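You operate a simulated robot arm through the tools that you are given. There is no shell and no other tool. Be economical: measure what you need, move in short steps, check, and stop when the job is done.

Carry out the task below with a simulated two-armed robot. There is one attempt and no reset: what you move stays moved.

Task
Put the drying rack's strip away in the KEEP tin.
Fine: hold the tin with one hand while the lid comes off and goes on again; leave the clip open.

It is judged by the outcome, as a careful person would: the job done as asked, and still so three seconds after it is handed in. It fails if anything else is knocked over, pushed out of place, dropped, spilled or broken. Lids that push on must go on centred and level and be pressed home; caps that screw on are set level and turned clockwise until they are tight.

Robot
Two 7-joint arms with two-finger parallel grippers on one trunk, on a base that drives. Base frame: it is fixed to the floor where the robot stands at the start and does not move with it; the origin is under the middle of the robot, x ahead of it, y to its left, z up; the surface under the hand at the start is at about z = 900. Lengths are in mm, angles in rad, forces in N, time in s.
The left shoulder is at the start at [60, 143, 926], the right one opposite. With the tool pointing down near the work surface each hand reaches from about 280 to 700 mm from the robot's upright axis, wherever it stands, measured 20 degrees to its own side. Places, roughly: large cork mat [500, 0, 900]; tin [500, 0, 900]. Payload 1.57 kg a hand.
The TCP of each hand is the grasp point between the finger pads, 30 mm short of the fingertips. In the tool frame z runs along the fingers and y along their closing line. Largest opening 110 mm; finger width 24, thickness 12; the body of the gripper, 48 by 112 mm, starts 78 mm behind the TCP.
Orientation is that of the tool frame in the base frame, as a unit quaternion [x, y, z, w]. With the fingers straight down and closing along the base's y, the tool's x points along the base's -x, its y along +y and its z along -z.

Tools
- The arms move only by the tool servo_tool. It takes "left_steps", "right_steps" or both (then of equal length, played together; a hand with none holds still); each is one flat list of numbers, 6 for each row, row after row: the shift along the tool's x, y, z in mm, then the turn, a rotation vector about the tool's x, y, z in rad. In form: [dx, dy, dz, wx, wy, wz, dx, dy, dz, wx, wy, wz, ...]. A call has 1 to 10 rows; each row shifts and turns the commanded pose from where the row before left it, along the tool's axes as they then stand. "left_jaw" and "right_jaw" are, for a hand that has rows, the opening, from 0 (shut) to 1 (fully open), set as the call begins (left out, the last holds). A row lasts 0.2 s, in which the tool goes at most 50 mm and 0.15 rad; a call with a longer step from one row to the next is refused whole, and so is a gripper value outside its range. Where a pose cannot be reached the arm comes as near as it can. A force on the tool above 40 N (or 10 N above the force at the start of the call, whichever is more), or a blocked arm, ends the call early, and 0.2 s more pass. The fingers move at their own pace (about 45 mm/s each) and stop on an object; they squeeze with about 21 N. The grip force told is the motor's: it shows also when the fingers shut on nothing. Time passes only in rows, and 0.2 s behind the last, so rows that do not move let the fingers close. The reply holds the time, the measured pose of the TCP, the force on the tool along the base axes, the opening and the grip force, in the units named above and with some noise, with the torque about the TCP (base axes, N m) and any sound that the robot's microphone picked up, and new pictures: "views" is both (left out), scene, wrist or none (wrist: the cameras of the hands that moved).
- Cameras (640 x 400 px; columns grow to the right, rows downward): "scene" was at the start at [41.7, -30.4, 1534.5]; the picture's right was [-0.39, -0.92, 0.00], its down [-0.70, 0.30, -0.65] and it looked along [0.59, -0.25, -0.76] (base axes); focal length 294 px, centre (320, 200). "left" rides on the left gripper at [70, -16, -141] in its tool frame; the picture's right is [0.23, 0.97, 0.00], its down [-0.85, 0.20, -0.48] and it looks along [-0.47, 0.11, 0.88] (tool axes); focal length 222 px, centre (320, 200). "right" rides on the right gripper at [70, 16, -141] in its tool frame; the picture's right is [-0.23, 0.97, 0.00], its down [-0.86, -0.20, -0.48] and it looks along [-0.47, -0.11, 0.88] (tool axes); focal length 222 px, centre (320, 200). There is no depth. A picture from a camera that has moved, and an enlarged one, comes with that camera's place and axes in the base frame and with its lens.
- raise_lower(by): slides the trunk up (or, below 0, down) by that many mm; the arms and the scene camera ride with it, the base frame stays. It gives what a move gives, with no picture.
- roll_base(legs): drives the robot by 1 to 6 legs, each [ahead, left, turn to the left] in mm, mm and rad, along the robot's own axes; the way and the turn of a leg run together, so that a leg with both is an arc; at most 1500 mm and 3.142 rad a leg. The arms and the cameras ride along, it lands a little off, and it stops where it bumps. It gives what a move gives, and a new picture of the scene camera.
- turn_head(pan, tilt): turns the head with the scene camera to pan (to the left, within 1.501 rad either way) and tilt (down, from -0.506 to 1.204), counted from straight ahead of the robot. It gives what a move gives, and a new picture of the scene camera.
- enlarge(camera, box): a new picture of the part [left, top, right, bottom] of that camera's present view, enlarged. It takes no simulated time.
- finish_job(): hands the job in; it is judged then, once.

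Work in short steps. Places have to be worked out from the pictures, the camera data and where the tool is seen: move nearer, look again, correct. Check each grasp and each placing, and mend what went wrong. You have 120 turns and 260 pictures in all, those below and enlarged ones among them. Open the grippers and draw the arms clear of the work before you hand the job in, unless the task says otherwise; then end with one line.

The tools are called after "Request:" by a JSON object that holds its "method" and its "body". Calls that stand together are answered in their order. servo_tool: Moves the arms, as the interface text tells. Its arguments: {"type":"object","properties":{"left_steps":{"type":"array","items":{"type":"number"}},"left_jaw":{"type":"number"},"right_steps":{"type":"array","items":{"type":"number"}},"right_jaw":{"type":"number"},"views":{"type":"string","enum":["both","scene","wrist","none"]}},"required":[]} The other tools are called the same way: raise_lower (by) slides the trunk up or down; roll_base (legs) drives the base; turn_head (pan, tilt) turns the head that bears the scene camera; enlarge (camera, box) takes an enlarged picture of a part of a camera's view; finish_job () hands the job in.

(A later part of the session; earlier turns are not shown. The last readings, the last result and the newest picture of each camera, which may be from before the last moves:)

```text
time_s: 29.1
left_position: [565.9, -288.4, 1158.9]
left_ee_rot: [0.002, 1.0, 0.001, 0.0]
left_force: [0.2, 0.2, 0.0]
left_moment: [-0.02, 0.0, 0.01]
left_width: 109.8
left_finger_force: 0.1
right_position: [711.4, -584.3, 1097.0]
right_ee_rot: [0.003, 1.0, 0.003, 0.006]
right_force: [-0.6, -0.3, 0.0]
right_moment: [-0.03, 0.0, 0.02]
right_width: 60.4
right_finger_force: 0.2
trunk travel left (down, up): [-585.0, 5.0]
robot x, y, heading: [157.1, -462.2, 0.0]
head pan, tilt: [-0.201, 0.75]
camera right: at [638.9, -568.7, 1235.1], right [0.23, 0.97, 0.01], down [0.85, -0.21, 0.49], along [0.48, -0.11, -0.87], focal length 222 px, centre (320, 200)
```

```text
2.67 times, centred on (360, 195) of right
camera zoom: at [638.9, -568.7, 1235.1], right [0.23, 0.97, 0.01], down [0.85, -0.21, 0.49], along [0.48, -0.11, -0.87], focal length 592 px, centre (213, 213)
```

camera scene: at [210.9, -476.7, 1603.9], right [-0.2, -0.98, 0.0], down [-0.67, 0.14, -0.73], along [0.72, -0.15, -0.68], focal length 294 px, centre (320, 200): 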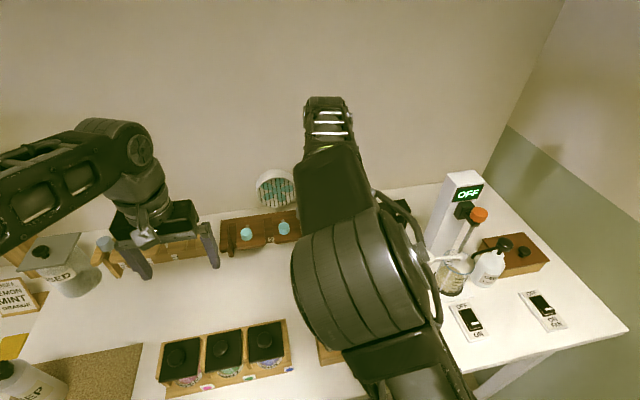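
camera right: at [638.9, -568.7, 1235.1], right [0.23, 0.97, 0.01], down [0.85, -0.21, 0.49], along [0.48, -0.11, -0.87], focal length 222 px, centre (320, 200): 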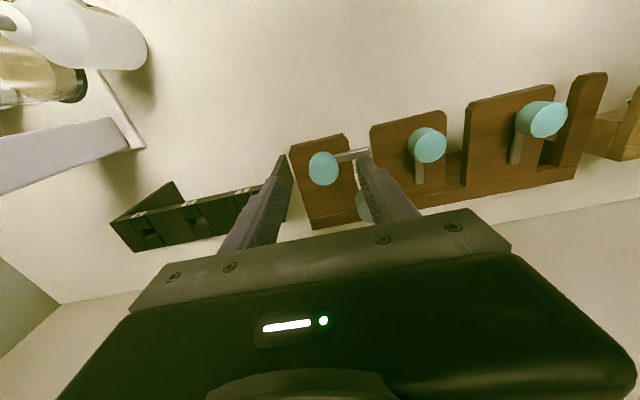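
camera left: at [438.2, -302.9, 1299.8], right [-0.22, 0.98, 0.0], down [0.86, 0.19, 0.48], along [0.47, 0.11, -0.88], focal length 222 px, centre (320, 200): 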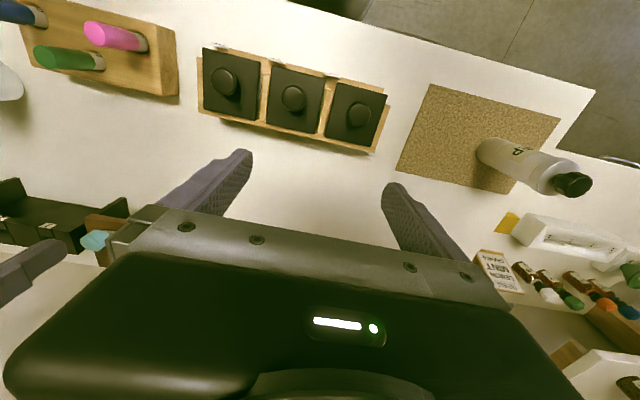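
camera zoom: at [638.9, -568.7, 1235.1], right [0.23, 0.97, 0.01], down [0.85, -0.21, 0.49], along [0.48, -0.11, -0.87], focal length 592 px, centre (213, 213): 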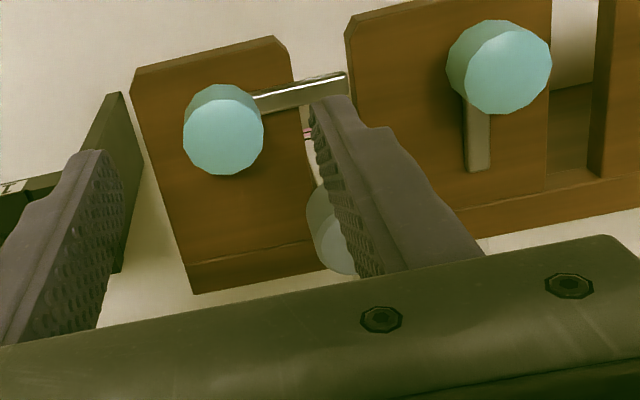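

The knob top looks to be at about (720, -583) and 1025–1045 high. I'll descend a little and look again.

Request:
{"method": "servo_tool", "body": {"right_steps": [-8, 1, 12, 0, 0, 0, 0, 0, 13, 0, 0, 0], "views": "wrist"}}

Request:
{"method": "enlarge", "body": {"camera": "right", "box": [240, 120, 480, 270]}}

```text
time_s: 29.7
left_position: [567.1, -287.0, 1159.5]
left_ee_rot: [0.001, 1.0, 0.0, 0.0]
left_force: [0.7, 0.4, 0.4]
left_moment: [0.01, -0.02, 0.04]
left_width: 109.9
left_finger_force: 0.0
right_position: [719.8, -581.8, 1071.2]
right_ee_rot: [0.003, 1.0, 0.003, 0.007]
right_force: [-0.2, 0.2, 0.0]
right_moment: [0.01, -0.02, 0.05]
right_width: 60.8
right_finger_force: 0.0
trunk travel left (down, up): [-585.0, 5.0]
robot x, y, heading: [151.2, -459.7, -0.0]
head pan, tilt: [-0.201, 0.75]
camera right: at [646.8, -567.6, 1210.4], right [0.23, 0.97, 0.01], down [0.85, -0.21, 0.49], along [0.48, -0.11, -0.87], focal length 222 px, centre (320, 200)
```

right: 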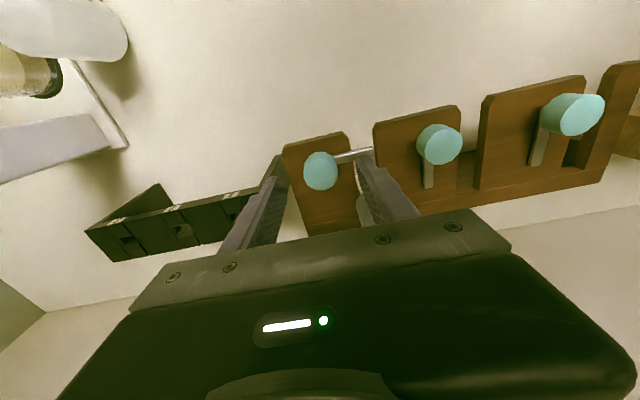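

```text
2.67 times, centred on (360, 195) of right
camera zoom: at [646.8, -567.6, 1210.4], right [0.23, 0.97, 0.01], down [0.85, -0.21, 0.49], along [0.48, -0.11, -0.87], focal length 592 px, centre (213, 213)
```

zoom: 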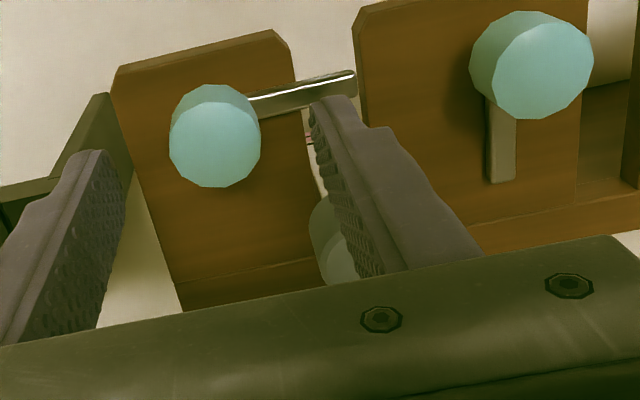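

The knob top is at about (722, -583, 1020) and 31 mm across. I'll descend to TCP 1038 so the tips overlap the knob but stay above the bar.

Request:
{"method": "servo_tool", "body": {"right_steps": [-2, -1, 11, 0, 0, 0, 0, 0, 11, 0, 0, 0, 0, 0, 11, 0, 0, 0], "views": "wrist"}}

Request:
{"method": "enlarge", "body": {"camera": "right", "box": [240, 120, 480, 270]}}

```text
time_s: 30.4
left_position: [565.0, -287.9, 1158.5]
left_ee_rot: [0.001, 1.0, 0.0, 0.001]
left_force: [0.2, 0.1, -0.8]
left_moment: [0.01, 0.04, 0.0]
left_width: 110.0
left_finger_force: 0.0
right_position: [723.1, -583.0, 1054.9]
right_ee_rot: [0.003, 1.0, 0.004, 0.015]
right_force: [-8.3, -0.9, 29.3]
right_moment: [0.95, 0.73, 0.03]
right_width: 60.1
right_finger_force: 0.1
trunk travel left (down, up): [-585.0, 5.0]
robot x, y, heading: [161.4, -460.0, 0.002]
head pan, tilt: [-0.201, 0.75]
stopped in row 3 (right hand): the force on the tool passed its limit at 48 N (the readings are from after the stop); the commanded pose is now the measured one
camera right: at [648.8, -568.6, 1193.1], right [0.23, 0.97, 0.02], down [0.84, -0.21, 0.5], along [0.49, -0.1, -0.87], focal length 222 px, centre (320, 200)
```

right: 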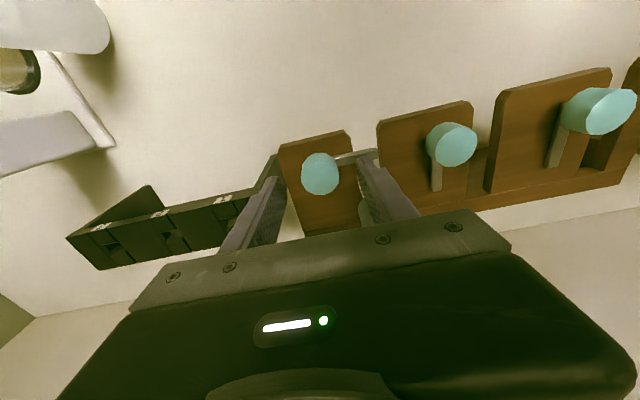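

```text
2.67 times, centred on (360, 195) of right
camera zoom: at [648.8, -568.6, 1193.1], right [0.23, 0.97, 0.02], down [0.84, -0.21, 0.5], along [0.49, -0.1, -0.87], focal length 592 px, centre (213, 213)
```

zoom: 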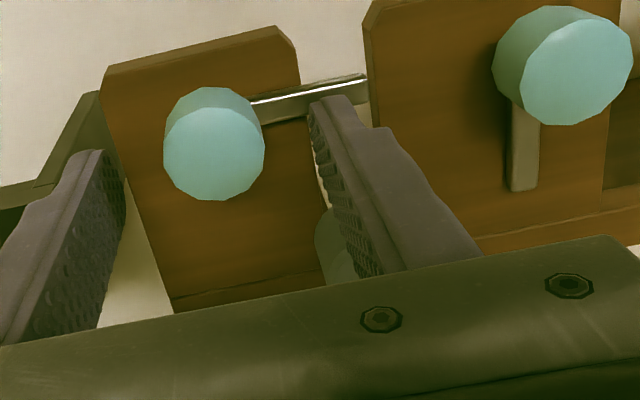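

The +y fingertip touched the lever bar at about z 1025, so the knob is higher than I thought, with its centre near (713, -581) and top near 1046. I'll lift 4 mm, shift back 10 mm and check.

Request:
{"method": "servo_tool", "body": {"right_steps": [0, 0, -5, 0, 0, 0, 10, 2, 0, 0, 0, 0], "views": "wrist"}}

Request:
{"method": "enlarge", "body": {"camera": "right", "box": [240, 120, 480, 270]}}

Request:
{"method": "enlarge", "body": {"camera": "scene", "box": [210, 160, 340, 250]}}

```text
time_s: 31.0
left_position: [565.9, -288.0, 1158.0]
left_ee_rot: [0.001, 1.0, 0.0, 0.0]
left_force: [0.3, -0.3, 0.4]
left_moment: [-0.02, -0.01, 0.02]
left_width: 109.8
left_finger_force: 0.1
right_position: [714.2, -580.7, 1057.0]
right_ee_rot: [0.003, 1.0, 0.004, 0.012]
right_force: [0.5, -0.2, 0.6]
right_moment: [-0.01, -0.01, -0.02]
right_width: 60.3
right_finger_force: 0.0
trunk travel left (down, up): [-585.0, 5.0]
robot x, y, heading: [161.9, -460.1, 0.0]
head pan, tilt: [-0.201, 0.75]
camera right: at [639.7, -565.8, 1194.5], right [0.23, 0.97, 0.01], down [0.84, -0.21, 0.5], along [0.49, -0.1, -0.87], focal length 222 px, centre (320, 200)
```

right: 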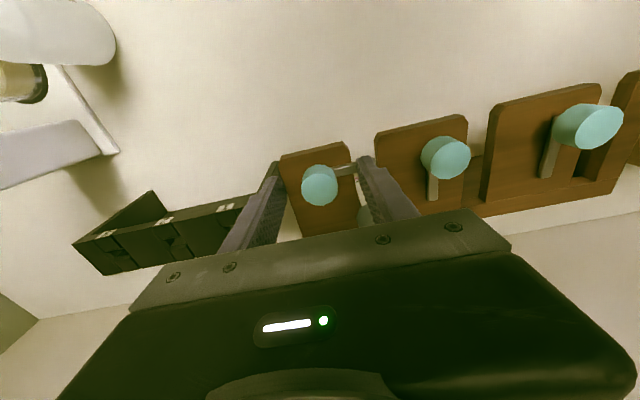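

```text
2.67 times, centred on (360, 195) of right
camera zoom: at [639.7, -565.8, 1194.5], right [0.23, 0.97, 0.01], down [0.84, -0.21, 0.5], along [0.49, -0.1, -0.87], focal length 592 px, centre (213, 213)
```

zoom: 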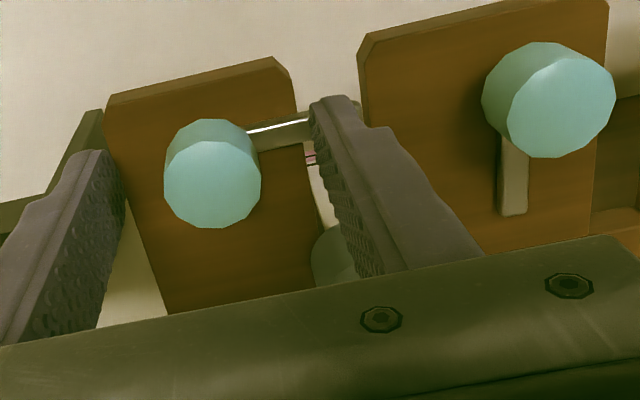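

```text
4.44 times, centred on (275, 205) of scene
camera zoom: at [207.6, -476.5, 1603.9], right [-0.2, -0.98, 0.0], down [-0.67, 0.14, -0.73], along [0.72, -0.15, -0.68], focal length 1306 px, centre (520, 178)
```

zoom: 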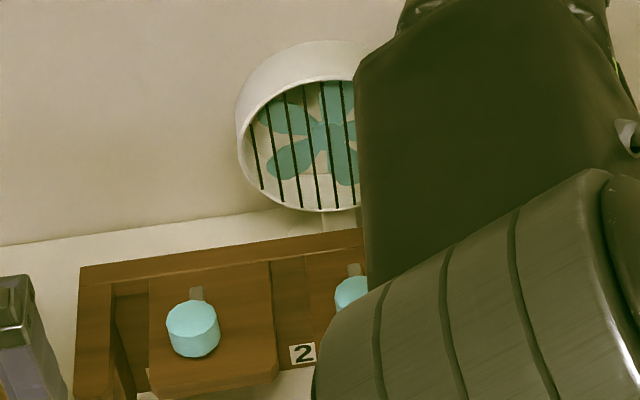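

The knob now projects right at the midpoint between the fingers. I'll close on it.

Request:
{"method": "servo_tool", "body": {"right_steps": [0, 0, 0, 0, 0, 0, 0, 0, 0, 0, 0, 0, 0, 0, 0, 0, 0, 0], "right_jaw": 0.1, "views": "wrist"}}

```text
time_s: 31.8
left_position: [565.7, -288.3, 1159.2]
left_ee_rot: [0.001, 1.0, -0.001, 0.0]
left_force: [-0.1, 0.2, -0.3]
left_moment: [-0.01, -0.02, -0.02]
left_width: 110.2
left_finger_force: 0.1
right_position: [714.3, -580.0, 1055.8]
right_ee_rot: [0.002, 1.0, 0.003, 0.013]
right_force: [-1.1, -0.1, 1.2]
right_moment: [-0.41, 0.17, -0.05]
right_width: 27.6
right_finger_force: 21.7
trunk travel left (down, up): [-585.0, 5.0]
robot x, y, heading: [158.3, -460.6, 0.004]
head pan, tilt: [-0.201, 0.75]
camera right: at [640.2, -566.2, 1194.6], right [0.23, 0.97, 0.01], down [0.84, -0.21, 0.5], along [0.49, -0.1, -0.87], focal length 222 px, centre (320, 200)
```

right: 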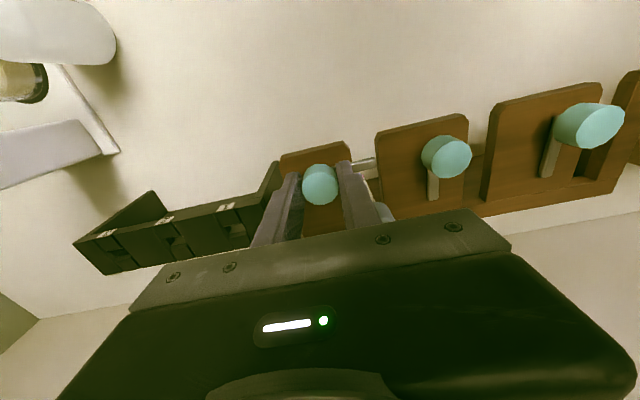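

I have the knob at 27.6 mm with almost no side force. I'll begin turning it clockwise (positive about tool z).

Request:
{"method": "servo_tool", "body": {"right_steps": [0, 0, 0, 0, 0, 0.1, 0, 0, 0, 0, 0, 0.12, 0, 0, 0, 0, 0, 0.12, 0, 0, 0, 0, 0, 0.12], "views": "wrist"}}

```text
time_s: 32.8
left_position: [565.7, -287.8, 1159.1]
left_ee_rot: [0.001, 1.0, 0.0, 0.001]
left_force: [0.2, -0.1, -0.6]
left_moment: [-0.01, -0.01, 0.0]
left_width: 110.1
left_finger_force: 0.0
right_position: [714.9, -579.8, 1056.4]
right_ee_rot: [0.232, 0.973, 0.007, 0.01]
right_force: [-2.6, 1.8, -8.2]
right_moment: [-1.33, -0.41, -0.02]
right_width: 27.9
right_finger_force: 37.9
trunk travel left (down, up): [-585.0, 5.0]
robot x, y, heading: [161.2, -459.2, -0.007]
head pan, tilt: [-0.201, 0.75]
camera right: at [655.2, -536.8, 1195.3], right [0.64, 0.77, 0.02], down [0.66, -0.57, 0.49], along [0.39, -0.3, -0.87], focal length 222 px, centre (320, 200)
```

right: 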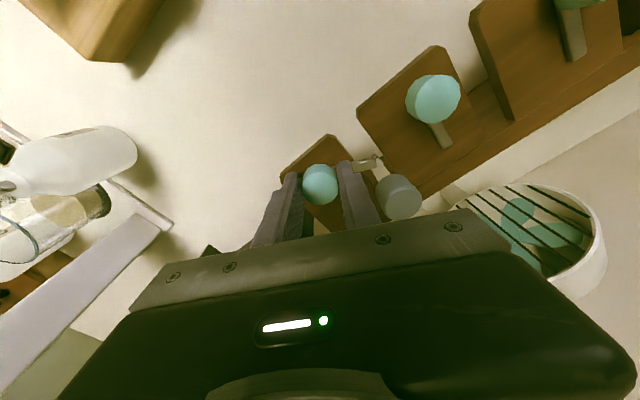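

The bar appears to turn with the knob and the forces are low. I'll keep turning.

Request:
{"method": "servo_tool", "body": {"right_steps": [0, 0, 0, 0, 0, 0.12, 0, 0, 0, 0, 0, 0.12, 0, 0, 0, 0, 0, 0.12], "views": "wrist"}}

Request:
{"method": "enlarge", "body": {"camera": "right", "box": [220, 80, 520, 260]}}

```text
time_s: 33.6
left_position: [566.2, -288.5, 1158.8]
left_ee_rot: [0.001, 1.0, 0.0, 0.0]
left_force: [0.1, -0.3, 0.1]
left_moment: [0.03, -0.04, 0.0]
left_width: 110.1
left_finger_force: 0.1
right_position: [714.8, -580.9, 1056.4]
right_ee_rot: [0.403, 0.915, 0.008, 0.01]
right_force: [-2.7, 0.6, -6.3]
right_moment: [-1.27, 0.21, -0.04]
right_width: 27.9
right_finger_force: 38.5
trunk travel left (down, up): [-585.0, 5.0]
robot x, y, heading: [157.9, -456.6, 0.004]
head pan, tilt: [-0.201, 0.75]
camera right: at [674.7, -520.4, 1196.0], right [0.87, 0.49, 0.03], down [0.42, -0.77, 0.48], along [0.26, -0.41, -0.88], focal length 222 px, centre (320, 200)
```

right: 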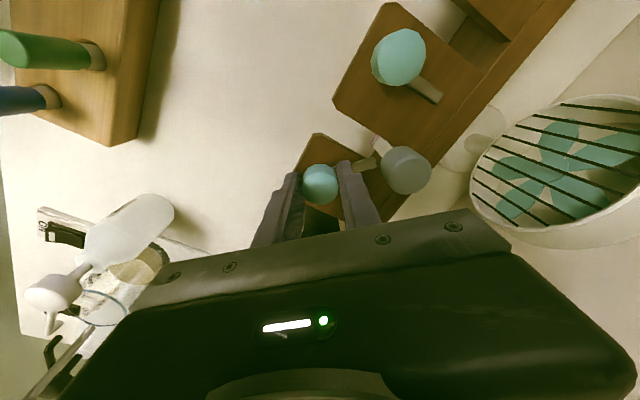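

```text
2.13 times, centred on (370, 170) of right
camera zoom: at [674.7, -520.4, 1196.0], right [0.87, 0.49, 0.03], down [0.42, -0.77, 0.48], along [0.26, -0.41, -0.88], focal length 474 px, centre (213, 264)
```

zoom: 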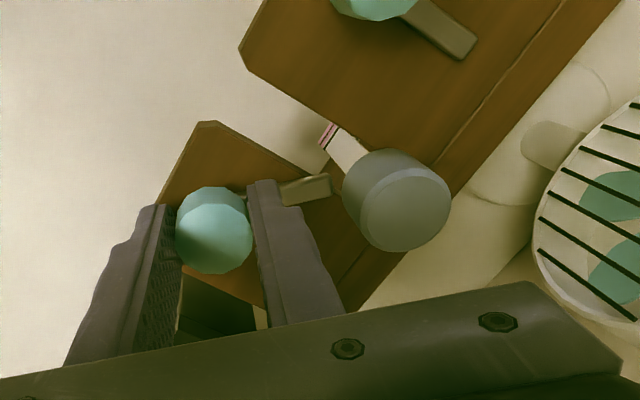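

The bar follows and is clearing the strip. About 45° remains before it matches lever 2.

Request:
{"method": "servo_tool", "body": {"right_steps": [0, 0, 0, 0, 0, 0.12, 0, 0, 0, 0, 0, 0.12, 0, 0, 0, 0, 0, 0.12, 0, 0, 0, 0, 0, 0.12], "views": "wrist"}}

Request:
{"method": "enlarge", "body": {"camera": "right", "box": [220, 80, 520, 260]}}

```text
time_s: 34.6
left_position: [566.5, -288.4, 1159.5]
left_ee_rot: [0.001, 1.0, 0.0, 0.001]
left_force: [-0.2, -0.3, 0.2]
left_moment: [-0.02, -0.02, -0.01]
left_width: 110.0
left_finger_force: 0.2
right_position: [714.6, -580.3, 1056.2]
right_ee_rot: [0.609, 0.793, 0.011, 0.008]
right_force: [-0.1, 1.0, -5.0]
right_moment: [-1.3, 0.54, 0.04]
right_width: 28.1
right_finger_force: 38.4
trunk travel left (down, up): [-585.0, 5.0]
robot x, y, heading: [157.8, -458.7, -0.007]
head pan, tilt: [-0.201, 0.75]
camera right: at [707.6, -511.3, 1197.0], right [1.0, 0.03, 0.03], down [0.02, -0.88, 0.47], along [0.04, -0.47, -0.88], focal length 222 px, centre (320, 200)
```

right: 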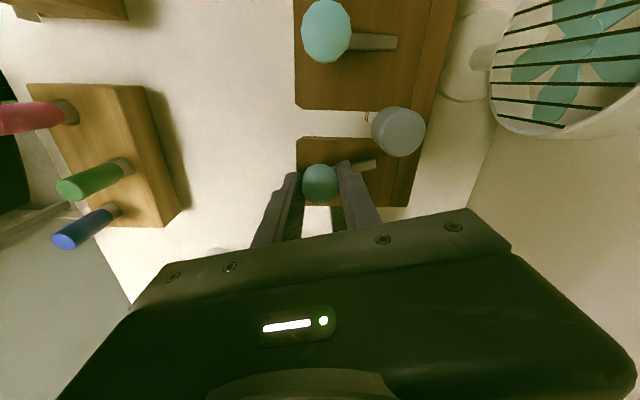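

```text
2.13 times, centred on (370, 170) of right
camera zoom: at [707.6, -511.3, 1197.0], right [1.0, 0.03, 0.03], down [0.02, -0.88, 0.47], along [0.04, -0.47, -0.88], focal length 474 px, centre (213, 264)
```

zoom: 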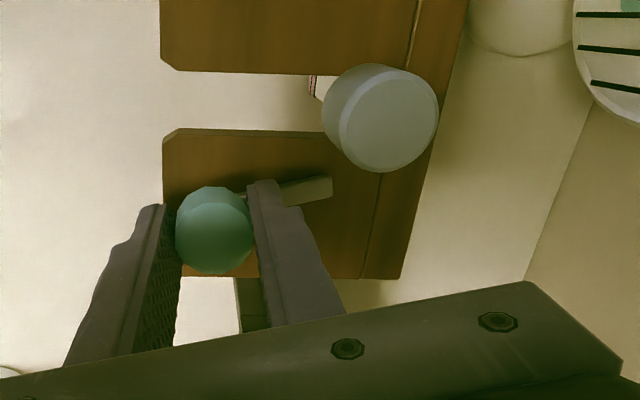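

Nearly there. About 0.26 rad more should align it with lever 2.

Request:
{"method": "servo_tool", "body": {"right_steps": [0, 0, 0, 0, 0, 0.13, 0, 0, 0, 0, 0, 0.13, 0, 0, 0, 0, 0, 0], "views": "wrist"}}

Request:
{"method": "enlarge", "body": {"camera": "right", "box": [220, 0, 520, 250]}}

```text
time_s: 35.4
left_position: [566.5, -287.1, 1158.2]
left_ee_rot: [0.001, 1.0, 0.0, 0.0]
left_force: [0.2, -0.2, 0.0]
left_moment: [0.0, -0.01, 0.02]
left_width: 110.3
left_finger_force: 0.0
right_position: [715.2, -579.7, 1056.0]
right_ee_rot: [0.706, 0.708, 0.011, 0.007]
right_force: [1.5, -0.9, 1.2]
right_moment: [-0.6, 0.81, 0.3]
right_width: 28.1
right_finger_force: 38.3
trunk travel left (down, up): [-585.0, 5.0]
robot x, y, heading: [158.4, -459.8, 0.001]
head pan, tilt: [-0.201, 0.75]
camera right: at [725.8, -513.1, 1197.5], right [0.97, -0.22, 0.02], down [-0.21, -0.86, 0.47], along [-0.08, -0.46, -0.88], focal length 222 px, centre (320, 200)
```

right: 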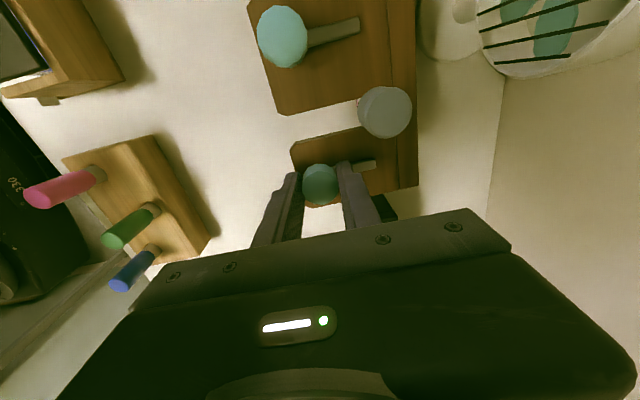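

```text
1.60 times, centred on (370, 125) of right
camera zoom: at [725.8, -513.1, 1197.5], right [0.97, -0.22, 0.02], down [-0.21, -0.86, 0.47], along [-0.08, -0.46, -0.88], focal length 355 px, centre (240, 320)
```

zoom: 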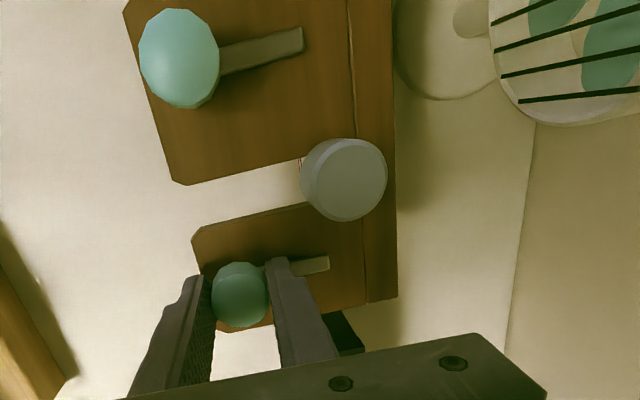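

The lever is now parallel to the open levers, and the reading shows it at its stop. I'll release, lift straight up, then turn the wrist back while pulling slightly toward the robot.

Request:
{"method": "servo_tool", "body": {"right_steps": [0, 0, 0, 0, 0, 0, 0, 0, 0, 0, 0, 0, 0, 0, 0, 0, 0, 0, 0, 0, -15, 0, 0, 0, 0, 0, -15, 0, 0, 0], "right_jaw": 0.5, "views": "wrist"}}

```text
time_s: 36.6
left_position: [566.6, -287.8, 1158.7]
left_ee_rot: [0.001, 1.0, -0.001, 0.0]
left_force: [-0.4, 0.1, -0.5]
left_moment: [0.04, -0.01, 0.02]
left_width: 110.1
left_finger_force: 0.0
right_position: [712.2, -580.4, 1086.6]
right_ee_rot: [0.706, 0.708, 0.011, 0.005]
right_force: [0.6, 0.2, 0.1]
right_moment: [0.02, 0.02, -0.03]
right_width: 55.0
right_finger_force: 0.1
trunk travel left (down, up): [-585.0, 5.0]
robot x, y, heading: [156.8, -460.8, -0.002]
head pan, tilt: [-0.201, 0.75]
camera right: at [724.3, -513.4, 1227.0], right [0.97, -0.22, 0.02], down [-0.21, -0.86, 0.47], along [-0.08, -0.46, -0.88], focal length 222 px, centre (320, 200)
```

right: 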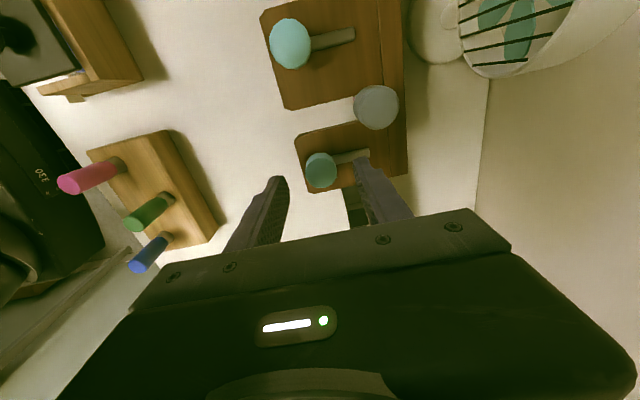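

The clip stays open. I'll rotate the wrist back so the fingers close along y, ready for the strip head near (767, -539).

Request:
{"method": "servo_tool", "body": {"right_steps": [0, 0, -2, 0, 0, -0.15, 0, 0, -2, 0, 0, -0.15, 0, 0, -2, 0, 0, -0.15, 0, 0, -2, 0, 0, -0.15, 0, 0, 0, 0, 0, -0.15, 0, 0, 0, 0, 0, -0.15, 0, 0, 0, 0, 0, -0.15, 0, 0, 0, 0, 0, -0.15, 0, 0, 0, 0, 0, -0.15, 0, 0, 0, 0, 0, -0.15], "views": "none"}}

Request:
{"method": "servo_tool", "body": {"right_steps": [0, 20, 0, 0, 0, -0.06, 0, 21, 0, 0, 0, 0], "views": "wrist"}}

Request:
{"method": "enlarge", "body": {"camera": "right", "box": [240, 100, 480, 260]}}

```text
time_s: 38.8
left_position: [567.2, -288.2, 1158.9]
left_ee_rot: [0.001, 1.0, 0.0, 0.001]
left_force: [-0.1, 0.1, 0.2]
left_moment: [0.03, -0.03, 0.01]
left_width: 110.1
left_finger_force: 0.1
right_position: [713.7, -581.2, 1094.0]
right_ee_rot: [0.033, 0.999, 0.005, 0.012]
right_force: [-0.4, -0.9, -0.5]
right_moment: [0.0, 0.0, 0.01]
right_width: 55.1
right_finger_force: 0.1
trunk travel left (down, up): [-585.0, 5.0]
robot x, y, heading: [153.9, -459.7, -0.003]
head pan, tilt: [-0.201, 0.75]
```

```text
time_s: 39.4
left_position: [567.3, -288.0, 1159.0]
left_ee_rot: [0.0, 1.0, 0.0, 0.0]
left_force: [-0.3, -0.2, -0.3]
left_moment: [0.02, 0.03, 0.02]
left_width: 110.2
left_finger_force: 0.0
right_position: [714.0, -540.8, 1094.6]
right_ee_rot: [0.004, 1.0, 0.005, 0.013]
right_force: [0.4, -0.3, 0.9]
right_moment: [-0.03, 0.0, 0.04]
right_width: 54.9
right_finger_force: 0.0
trunk travel left (down, up): [-585.0, 5.0]
robot x, y, heading: [159.2, -457.8, 0.002]
head pan, tilt: [-0.201, 0.75]
camera right: at [641.0, -525.4, 1233.3], right [0.23, 0.97, 0.01], down [0.84, -0.21, 0.5], along [0.49, -0.11, -0.87], focal length 222 px, centre (320, 200)
```

right: 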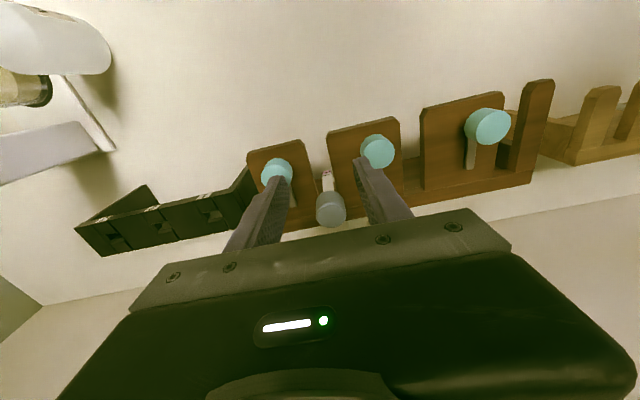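

```text
2.50 times, centred on (360, 180) of right
camera zoom: at [641.0, -525.4, 1233.3], right [0.23, 0.97, 0.01], down [0.84, -0.21, 0.5], along [0.49, -0.11, -0.87], focal length 555 px, centre (220, 250)
```

zoom: 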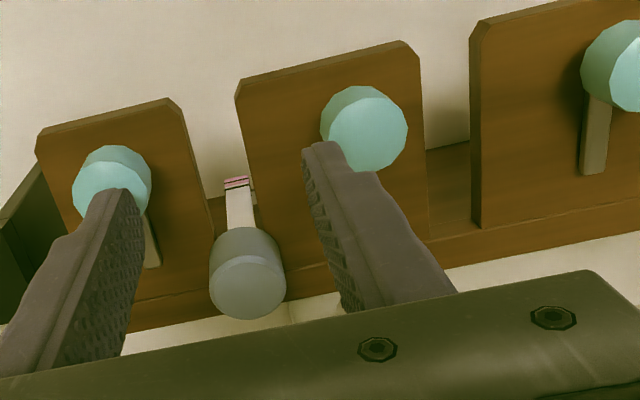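

The strip head projects at about (767, -541), with its top near 1047. I'll move over it, staying above for now.

Request:
{"method": "servo_tool", "body": {"right_steps": [-26, 0, 3, 0, 0, 0, -26, 0, 3, 0, 0, 0], "right_jaw": 0.58, "views": "wrist"}}

Request:
{"method": "enlarge", "body": {"camera": "right", "box": [240, 100, 480, 260]}}

```text
time_s: 40.0
left_position: [566.1, -288.6, 1159.5]
left_ee_rot: [0.001, 1.0, 0.001, 0.0]
left_force: [-0.4, 0.3, 0.5]
left_moment: [0.02, -0.01, -0.02]
left_width: 109.8
left_finger_force: 0.1
right_position: [756.1, -539.7, 1087.8]
right_ee_rot: [0.004, 1.0, 0.004, 0.015]
right_force: [-0.5, 0.5, -0.1]
right_moment: [-0.01, 0.02, -0.01]
right_width: 63.9
right_finger_force: 0.0
right hand out of reach, approached as far as the arm can: row 2
trunk travel left (down, up): [-585.0, 5.0]
robot x, y, heading: [158.8, -459.0, -0.002]
head pan, tilt: [-0.201, 0.75]
camera right: at [681.8, -525.7, 1225.0], right [0.23, 0.97, 0.01], down [0.84, -0.21, 0.5], along [0.49, -0.11, -0.86], focal length 222 px, centre (320, 200)
```

right: 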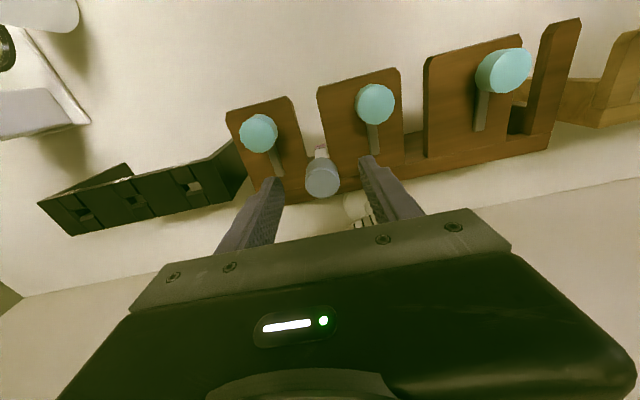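

```text
2.50 times, centred on (360, 180) of right
camera zoom: at [681.8, -525.7, 1225.0], right [0.23, 0.97, 0.01], down [0.84, -0.21, 0.5], along [0.49, -0.11, -0.86], focal length 555 px, centre (220, 250)
```

zoom: 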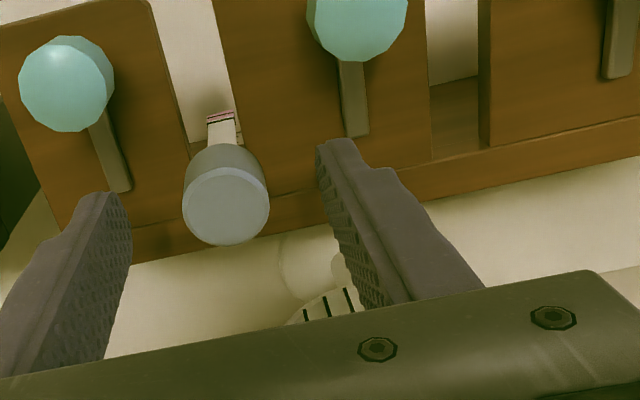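

Aligned, with the head at about (766, -542). The commanded x should already be 766, so I'll descend to TCP 1062.

Request:
{"method": "servo_tool", "body": {"right_steps": [0, -1, 13, 0, 0, 0, 0, -1, 13, 0, 0, 0], "views": "wrist"}}

Request:
{"method": "enlarge", "body": {"camera": "right", "box": [240, 100, 480, 260]}}

```text
time_s: 40.6
left_position: [567.4, -288.1, 1158.2]
left_ee_rot: [0.001, 1.0, -0.001, 0.0]
left_force: [0.1, -1.1, 0.0]
left_moment: [-0.01, 0.01, -0.01]
left_width: 109.8
left_finger_force: 0.0
right_position: [758.5, -541.7, 1060.9]
right_ee_rot: [0.003, 1.0, 0.005, 0.012]
right_force: [-0.9, -0.4, -0.6]
right_moment: [-0.03, 0.0, -0.01]
right_width: 63.8
right_finger_force: 0.1
trunk travel left (down, up): [-585.0, 5.0]
robot x, y, heading: [152.5, -460.7, 0.004]
head pan, tilt: [-0.201, 0.75]
camera right: at [684.3, -527.6, 1199.0], right [0.23, 0.97, 0.01], down [0.84, -0.21, 0.5], along [0.49, -0.1, -0.87], focal length 222 px, centre (320, 200)
```

right: 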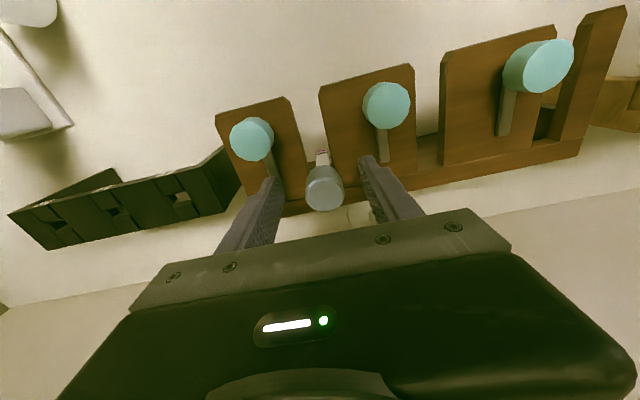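

```text
2.50 times, centred on (360, 180) of right
camera zoom: at [684.3, -527.6, 1199.0], right [0.23, 0.97, 0.01], down [0.84, -0.21, 0.5], along [0.49, -0.1, -0.87], focal length 555 px, centre (220, 250)
```

zoom: 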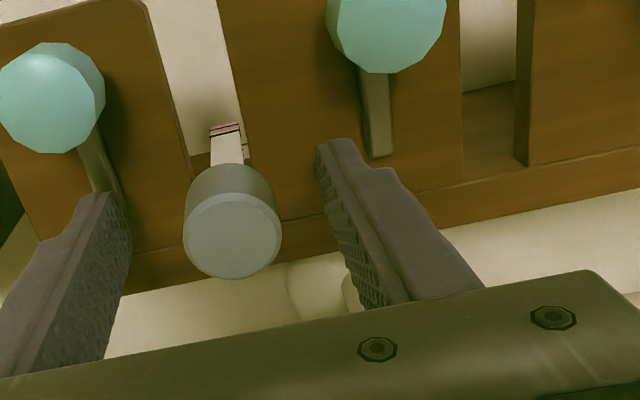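

The head is about 7 mm further ahead than the TCP. I'll nudge forward and close.

Request:
{"method": "servo_tool", "body": {"right_steps": [-7, 1, 0, 0, 0, 0, 0, 0, 0, 0, 0, 0], "views": "none"}}

Request:
{"method": "servo_tool", "body": {"right_steps": [0, 0, 0, 0, 0, 0, 0, 0, 0, 0, 0, 0, 0, 0, 0, 0, 0, 0], "right_jaw": 0.15, "views": "wrist"}}

Request:
{"method": "enlarge", "body": {"camera": "right", "box": [240, 100, 480, 260]}}

```text
time_s: 41.2
left_position: [566.1, -287.9, 1158.2]
left_ee_rot: [0.001, 1.0, 0.0, 0.0]
left_force: [0.0, -0.2, -0.1]
left_moment: [0.01, -0.02, 0.04]
left_width: 109.9
left_finger_force: 0.1
right_position: [764.4, -542.0, 1060.2]
right_ee_rot: [0.004, 1.0, 0.004, 0.013]
right_force: [0.7, 0.4, 0.3]
right_moment: [0.02, 0.04, -0.02]
right_width: 63.8
right_finger_force: 0.1
trunk travel left (down, up): [-585.0, 5.0]
robot x, y, heading: [158.4, -461.5, -0.002]
head pan, tilt: [-0.201, 0.75]
```

```text
time_s: 42.0
left_position: [567.1, -288.6, 1158.8]
left_ee_rot: [0.001, 1.0, -0.001, -0.001]
left_force: [-0.2, -0.4, 0.5]
left_moment: [-0.01, 0.0, -0.03]
left_width: 109.8
left_finger_force: 0.0
right_position: [764.9, -540.5, 1060.5]
right_ee_rot: [0.004, 1.0, 0.003, 0.013]
right_force: [0.2, -0.5, 0.7]
right_moment: [-0.04, 0.01, 0.01]
right_width: 30.6
right_finger_force: 20.9
trunk travel left (down, up): [-585.0, 5.0]
robot x, y, heading: [156.4, -461.1, -0.005]
head pan, tilt: [-0.201, 0.75]
camera right: at [690.1, -526.4, 1198.8], right [0.23, 0.97, 0.01], down [0.84, -0.21, 0.5], along [0.49, -0.11, -0.87], focal length 222 px, centre (320, 200)
```

right: 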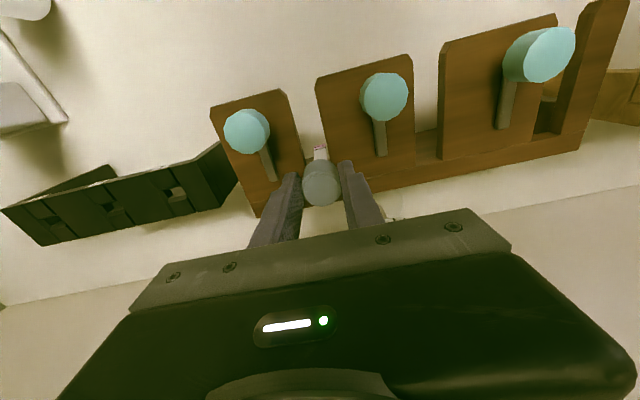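

```text
2.50 times, centred on (360, 180) of right
camera zoom: at [690.1, -526.4, 1198.8], right [0.23, 0.97, 0.01], down [0.84, -0.21, 0.5], along [0.49, -0.11, -0.87], focal length 555 px, centre (220, 250)
```

zoom: 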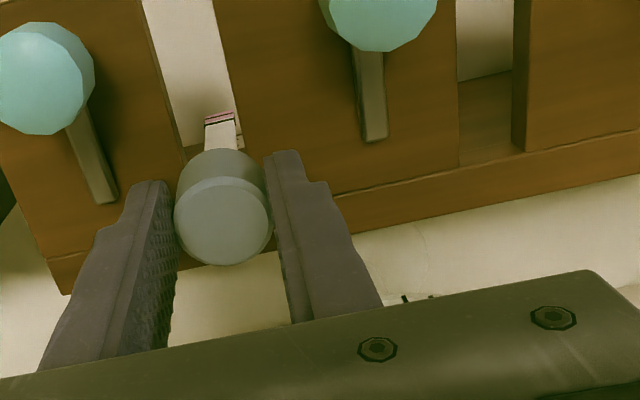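

The strip head is held at 30.6 mm. I'll lift gently first.

Request:
{"method": "servo_tool", "body": {"right_steps": [0, 0, -8, 0, 0, 0, 0, 0, -8, 0, 0, 0, 1, 0, -8, 0, 0, 0], "views": "wrist"}}

Request:
{"method": "enlarge", "body": {"camera": "right", "box": [240, 100, 480, 260]}}

```text
time_s: 42.8
left_position: [565.8, -288.6, 1157.6]
left_ee_rot: [0.001, 1.0, 0.0, 0.001]
left_force: [-0.2, -0.2, -0.2]
left_moment: [0.0, -0.02, 0.05]
left_width: 109.9
left_finger_force: 0.1
right_position: [757.8, -542.2, 1081.6]
right_ee_rot: [0.003, 1.0, 0.004, 0.013]
right_force: [0.3, -0.3, 0.7]
right_moment: [0.0, 0.0, -0.01]
right_width: 30.3
right_finger_force: 21.4
right hand out of reach, approached as far as the arm can: row 3
trunk travel left (down, up): [-585.0, 5.0]
robot x, y, heading: [154.4, -463.2, -0.002]
head pan, tilt: [-0.201, 0.75]
camera right: at [683.4, -526.9, 1220.2], right [0.23, 0.97, 0.01], down [0.84, -0.21, 0.5], along [0.49, -0.11, -0.87], focal length 222 px, centre (320, 200)
```

right: 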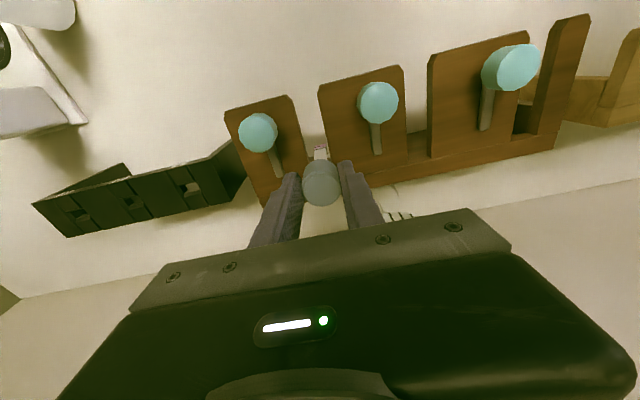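

```text
2.50 times, centred on (360, 180) of right
camera zoom: at [683.4, -526.9, 1220.2], right [0.23, 0.97, 0.01], down [0.84, -0.21, 0.5], along [0.49, -0.11, -0.87], focal length 555 px, centre (220, 250)
```

zoom: 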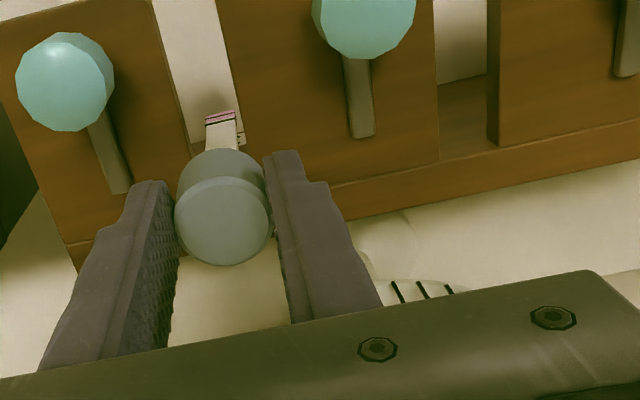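

The strip rises freely. I'll draw it forward and up through the open notch, centred between the knobs.

Request:
{"method": "servo_tool", "body": {"right_steps": [5, 2, -5, 0, 0, 0, 5, 2, -6, 0, 0, 0, 12, 0, -8, 0, 0, 0, 20, 0, -10, 0, 0, 0, 25, 0, -10, 0, 0, 0], "views": "wrist"}}

Request:
{"method": "enlarge", "body": {"camera": "right", "box": [240, 100, 480, 260]}}

```text
time_s: 44.0
left_position: [565.7, -288.7, 1158.4]
left_ee_rot: [0.001, 1.0, 0.0, 0.002]
left_force: [0.0, -1.2, -1.3]
left_moment: [-0.03, -0.02, -0.01]
left_width: 110.1
left_finger_force: 0.0
right_position: [689.7, -536.6, 1118.8]
right_ee_rot: [0.003, 1.0, 0.005, 0.012]
right_force: [-0.7, -0.1, -0.1]
right_moment: [0.04, -0.03, 0.01]
right_width: 30.4
right_finger_force: 21.0
trunk travel left (down, up): [-585.0, 5.0]
robot x, y, heading: [157.6, -458.1, -0.001]
head pan, tilt: [-0.201, 0.75]
camera right: at [615.1, -522.2, 1257.5], right [0.23, 0.97, 0.01], down [0.84, -0.21, 0.5], along [0.49, -0.11, -0.87], focal length 222 px, centre (320, 200)
```

right: 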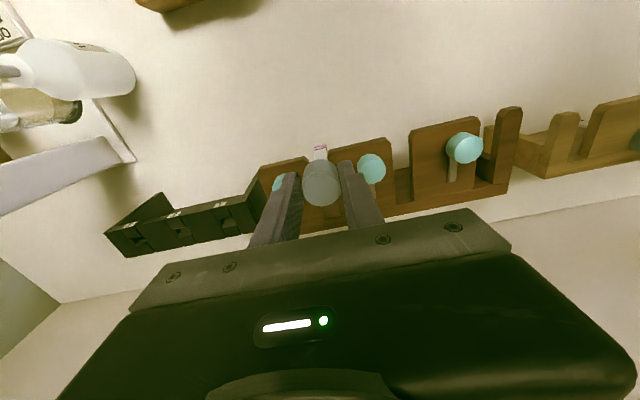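

```text
2.50 times, centred on (360, 180) of right
camera zoom: at [615.1, -522.2, 1257.5], right [0.23, 0.97, 0.01], down [0.84, -0.21, 0.5], along [0.49, -0.11, -0.87], focal length 555 px, centre (220, 250)
```

zoom: 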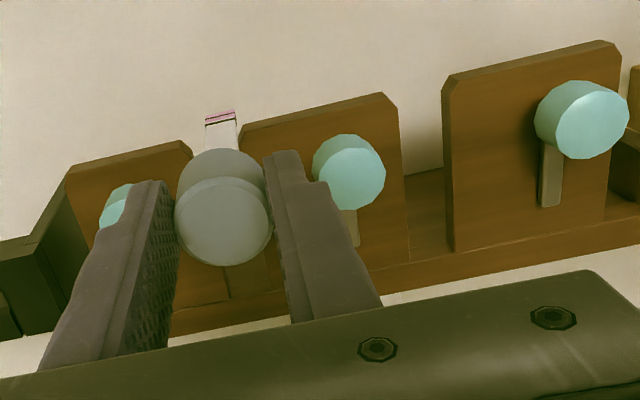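

The strip comes out cleanly. But taking the lid off needs both hands, so I'll return the strip to its open slot along the same path, open the tin first, then come back for it.

Request:
{"method": "servo_tool", "body": {"right_steps": [-25, 0, 10, 0, 0, 0, -20, 0, 10, 0, 0, 0, -12, 0, 8, 0, 0, 0, -5, -2, 6, 0, 0, 0, -5, -2, 5, 0, 0, 0, -1, 0, 8, 0, 0, 0, 0, 0, 8, 0, 0, 0, 0, 0, 8, 0, 0, 0], "views": "wrist"}}

```text
time_s: 45.8
left_position: [564.3, -288.8, 1160.2]
left_ee_rot: [0.001, 1.0, 0.0, 0.001]
left_force: [0.3, 0.6, -0.4]
left_moment: [-0.02, 0.02, -0.02]
left_width: 110.2
left_finger_force: 0.1
right_position: [760.1, -540.8, 1060.4]
right_ee_rot: [0.004, 1.0, 0.004, 0.016]
right_force: [0.3, -0.8, 15.7]
right_moment: [-0.2, 0.03, -0.02]
right_width: 30.9
right_finger_force: 21.4
trunk travel left (down, up): [-585.0, 5.0]
robot x, y, heading: [155.8, -462.1, 0.001]
head pan, tilt: [-0.201, 0.75]
camera right: at [684.8, -526.5, 1198.4], right [0.23, 0.97, 0.01], down [0.84, -0.21, 0.5], along [0.49, -0.11, -0.86], focal length 222 px, centre (320, 200)
```

right: 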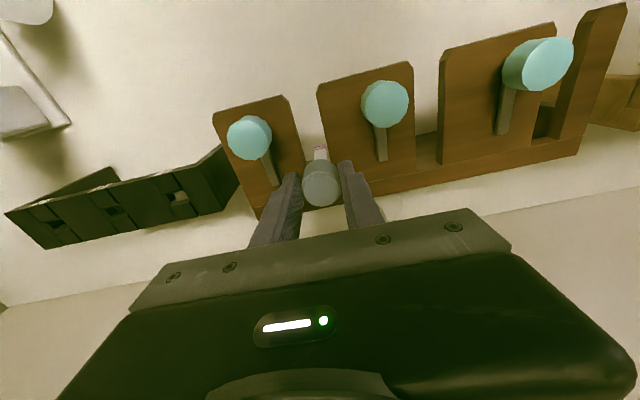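

It's seated, with 15.7 N upward contact, but about 5 mm short of its original place. I'll lift 3 mm, go forward 5 mm, and set it down.

Request:
{"method": "servo_tool", "body": {"right_steps": [0, 0, -4, 0, 0, 0, -5, 0, 0, 0, 0, 0, 0, 0, 3, 0, 0, 0], "views": "none"}}

Request:
{"method": "servo_tool", "body": {"right_steps": [0, 0, 0, 0, 0, 0, 0, 0, 0, 0, 0, 0, 0, 0, 0, 0, 0, 0, 0, 0, 0, 0, 0, 0], "right_jaw": 0.5, "views": "wrist"}}

Request:
{"method": "enlarge", "body": {"camera": "right", "box": [240, 100, 480, 260]}}

```text
time_s: 46.6
left_position: [565.9, -289.4, 1159.5]
left_ee_rot: [0.001, 1.0, 0.0, 0.0]
left_force: [-0.1, 0.2, 0.3]
left_moment: [0.01, -0.03, 0.0]
left_width: 109.8
left_finger_force: 0.0
right_position: [763.2, -541.3, 1059.2]
right_ee_rot: [0.004, 1.0, 0.004, 0.013]
right_force: [-2.1, -0.6, 7.0]
right_moment: [-0.11, 0.04, -0.04]
right_width: 30.5
right_finger_force: 20.9
trunk travel left (down, up): [-585.0, 5.0]
robot x, y, heading: [157.6, -462.2, -0.001]
head pan, tilt: [-0.201, 0.75]
```

```text
time_s: 47.6
left_position: [566.4, -288.5, 1158.3]
left_ee_rot: [0.001, 1.0, 0.0, -0.001]
left_force: [0.3, -0.3, -0.4]
left_moment: [-0.02, 0.01, 0.0]
left_width: 110.1
left_finger_force: 0.0
right_position: [765.0, -540.0, 1059.0]
right_ee_rot: [0.004, 1.0, 0.004, 0.013]
right_force: [-0.8, -0.9, 0.4]
right_moment: [-0.04, -0.01, 0.01]
right_width: 54.9
right_finger_force: 0.0
trunk travel left (down, up): [-585.0, 5.0]
robot x, y, heading: [157.0, -461.8, -0.003]
head pan, tilt: [-0.201, 0.75]
camera right: at [690.3, -526.8, 1198.1], right [0.23, 0.97, 0.01], down [0.84, -0.21, 0.5], along [0.49, -0.11, -0.87], focal length 222 px, centre (320, 200)
```

right: 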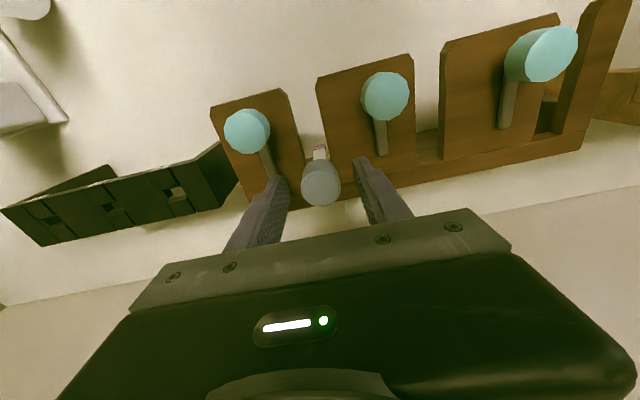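

```text
2.50 times, centred on (360, 180) of right
camera zoom: at [690.3, -526.8, 1198.1], right [0.23, 0.97, 0.01], down [0.84, -0.21, 0.5], along [0.49, -0.11, -0.87], focal length 555 px, centre (220, 250)
```

zoom: 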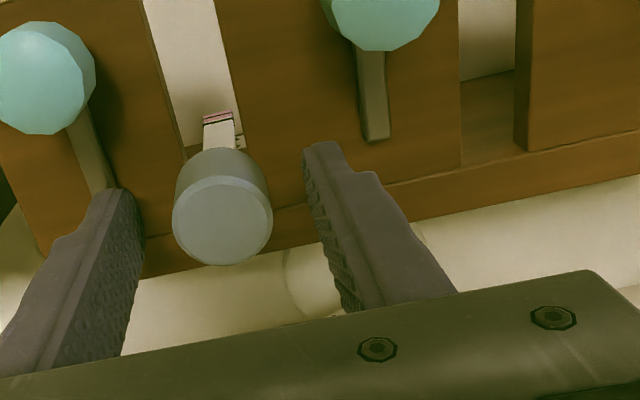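

The strip is back in its slot and the clip is still open. I'll raise the right hand and pull it back.

Request:
{"method": "servo_tool", "body": {"right_steps": [0, 1, -12, 0, 0, 0, 0, 1, -12, 0, 0, 0, 6, 1, -8, 0, 0, 0, 12, 0, -8, 0, 0, 0, 20, 0, -10, 0, 0, 0, 30, 0, -10, 0, 0, 0, 40, 0, -10, 0, 0, 0, 45, 0, -10, 0, 0, 0, 45, 0, -5, 0, 0, 0], "views": "none"}}

Request:
{"method": "roll_base", "body": {"legs": [[-140, 0, 0], [0, 360, 0]]}}

Request:
{"method": "turn_head", "body": {"pan": 0.25, "tilt": 0.95}}

```text
time_s: 49.6
left_position: [565.8, -288.5, 1157.9]
left_ee_rot: [0.001, 1.0, 0.0, 0.001]
left_force: [-0.2, -0.3, 0.3]
left_moment: [0.03, -0.02, 0.0]
left_width: 109.8
left_finger_force: 0.1
right_position: [556.8, -539.3, 1135.1]
right_ee_rot: [0.004, 1.0, 0.004, 0.014]
right_force: [-0.1, 0.5, -1.0]
right_moment: [0.02, -0.07, 0.0]
right_width: 55.1
right_finger_force: 0.0
right hand out of reach, approached as far as the arm can: row 2
trunk travel left (down, up): [-585.0, 5.0]
robot x, y, heading: [159.9, -460.0, -0.001]
head pan, tilt: [-0.201, 0.75]
```

```text
time_s: 52.9
left_position: [425.5, 75.8, 1158.7]
left_ee_rot: [-0.005, 1.0, 0.0, 0.0]
left_force: [0.4, -0.2, -0.7]
left_moment: [-0.04, 0.0, -0.02]
left_width: 109.8
left_finger_force: 0.2
right_position: [419.3, -174.3, 1135.0]
right_ee_rot: [-0.001, 1.0, 0.004, 0.012]
right_force: [0.0, 0.3, -0.3]
right_moment: [0.01, 0.03, -0.01]
right_width: 55.2
right_finger_force: 0.1
trunk travel left (down, up): [-585.0, 5.0]
robot x, y, heading: [15.8, -101.8, 0.01]
head pan, tilt: [-0.201, 0.75]
camera scene: at [69.3, -115.9, 1604.0], right [-0.19, -0.98, 0.0], down [-0.67, 0.13, -0.73], along [0.72, -0.14, -0.68], focal length 294 px, centre (320, 200)
```

scene: 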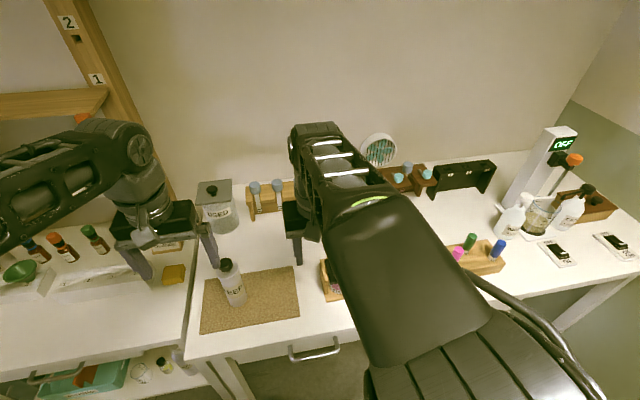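

```text
time_s: 53.8
left_position: [425.1, 74.9, 1159.0]
left_ee_rot: [-0.005, 1.0, 0.0, 0.0]
left_force: [-0.1, 0.1, 0.2]
left_moment: [-0.01, -0.03, 0.02]
left_width: 110.0
left_finger_force: 0.1
right_position: [419.8, -176.0, 1136.6]
right_ee_rot: [-0.002, 1.0, 0.004, 0.012]
right_force: [-0.5, 0.5, -0.6]
right_moment: [0.01, -0.02, -0.02]
right_width: 55.2
right_finger_force: 0.2
trunk travel left (down, up): [-585.0, 5.0]
robot x, y, heading: [18.9, -98.5, 0.009]
head pan, tilt: [0.25, 0.949]
camera scene: at [58.2, -82.6, 1588.5], right [0.26, -0.97, 0.0], down [-0.79, -0.21, -0.58], along [0.56, 0.15, -0.81], focal length 294 px, centre (320, 200)
```

scene: 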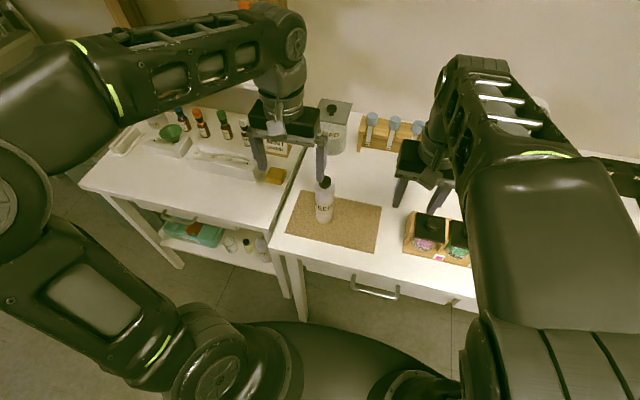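

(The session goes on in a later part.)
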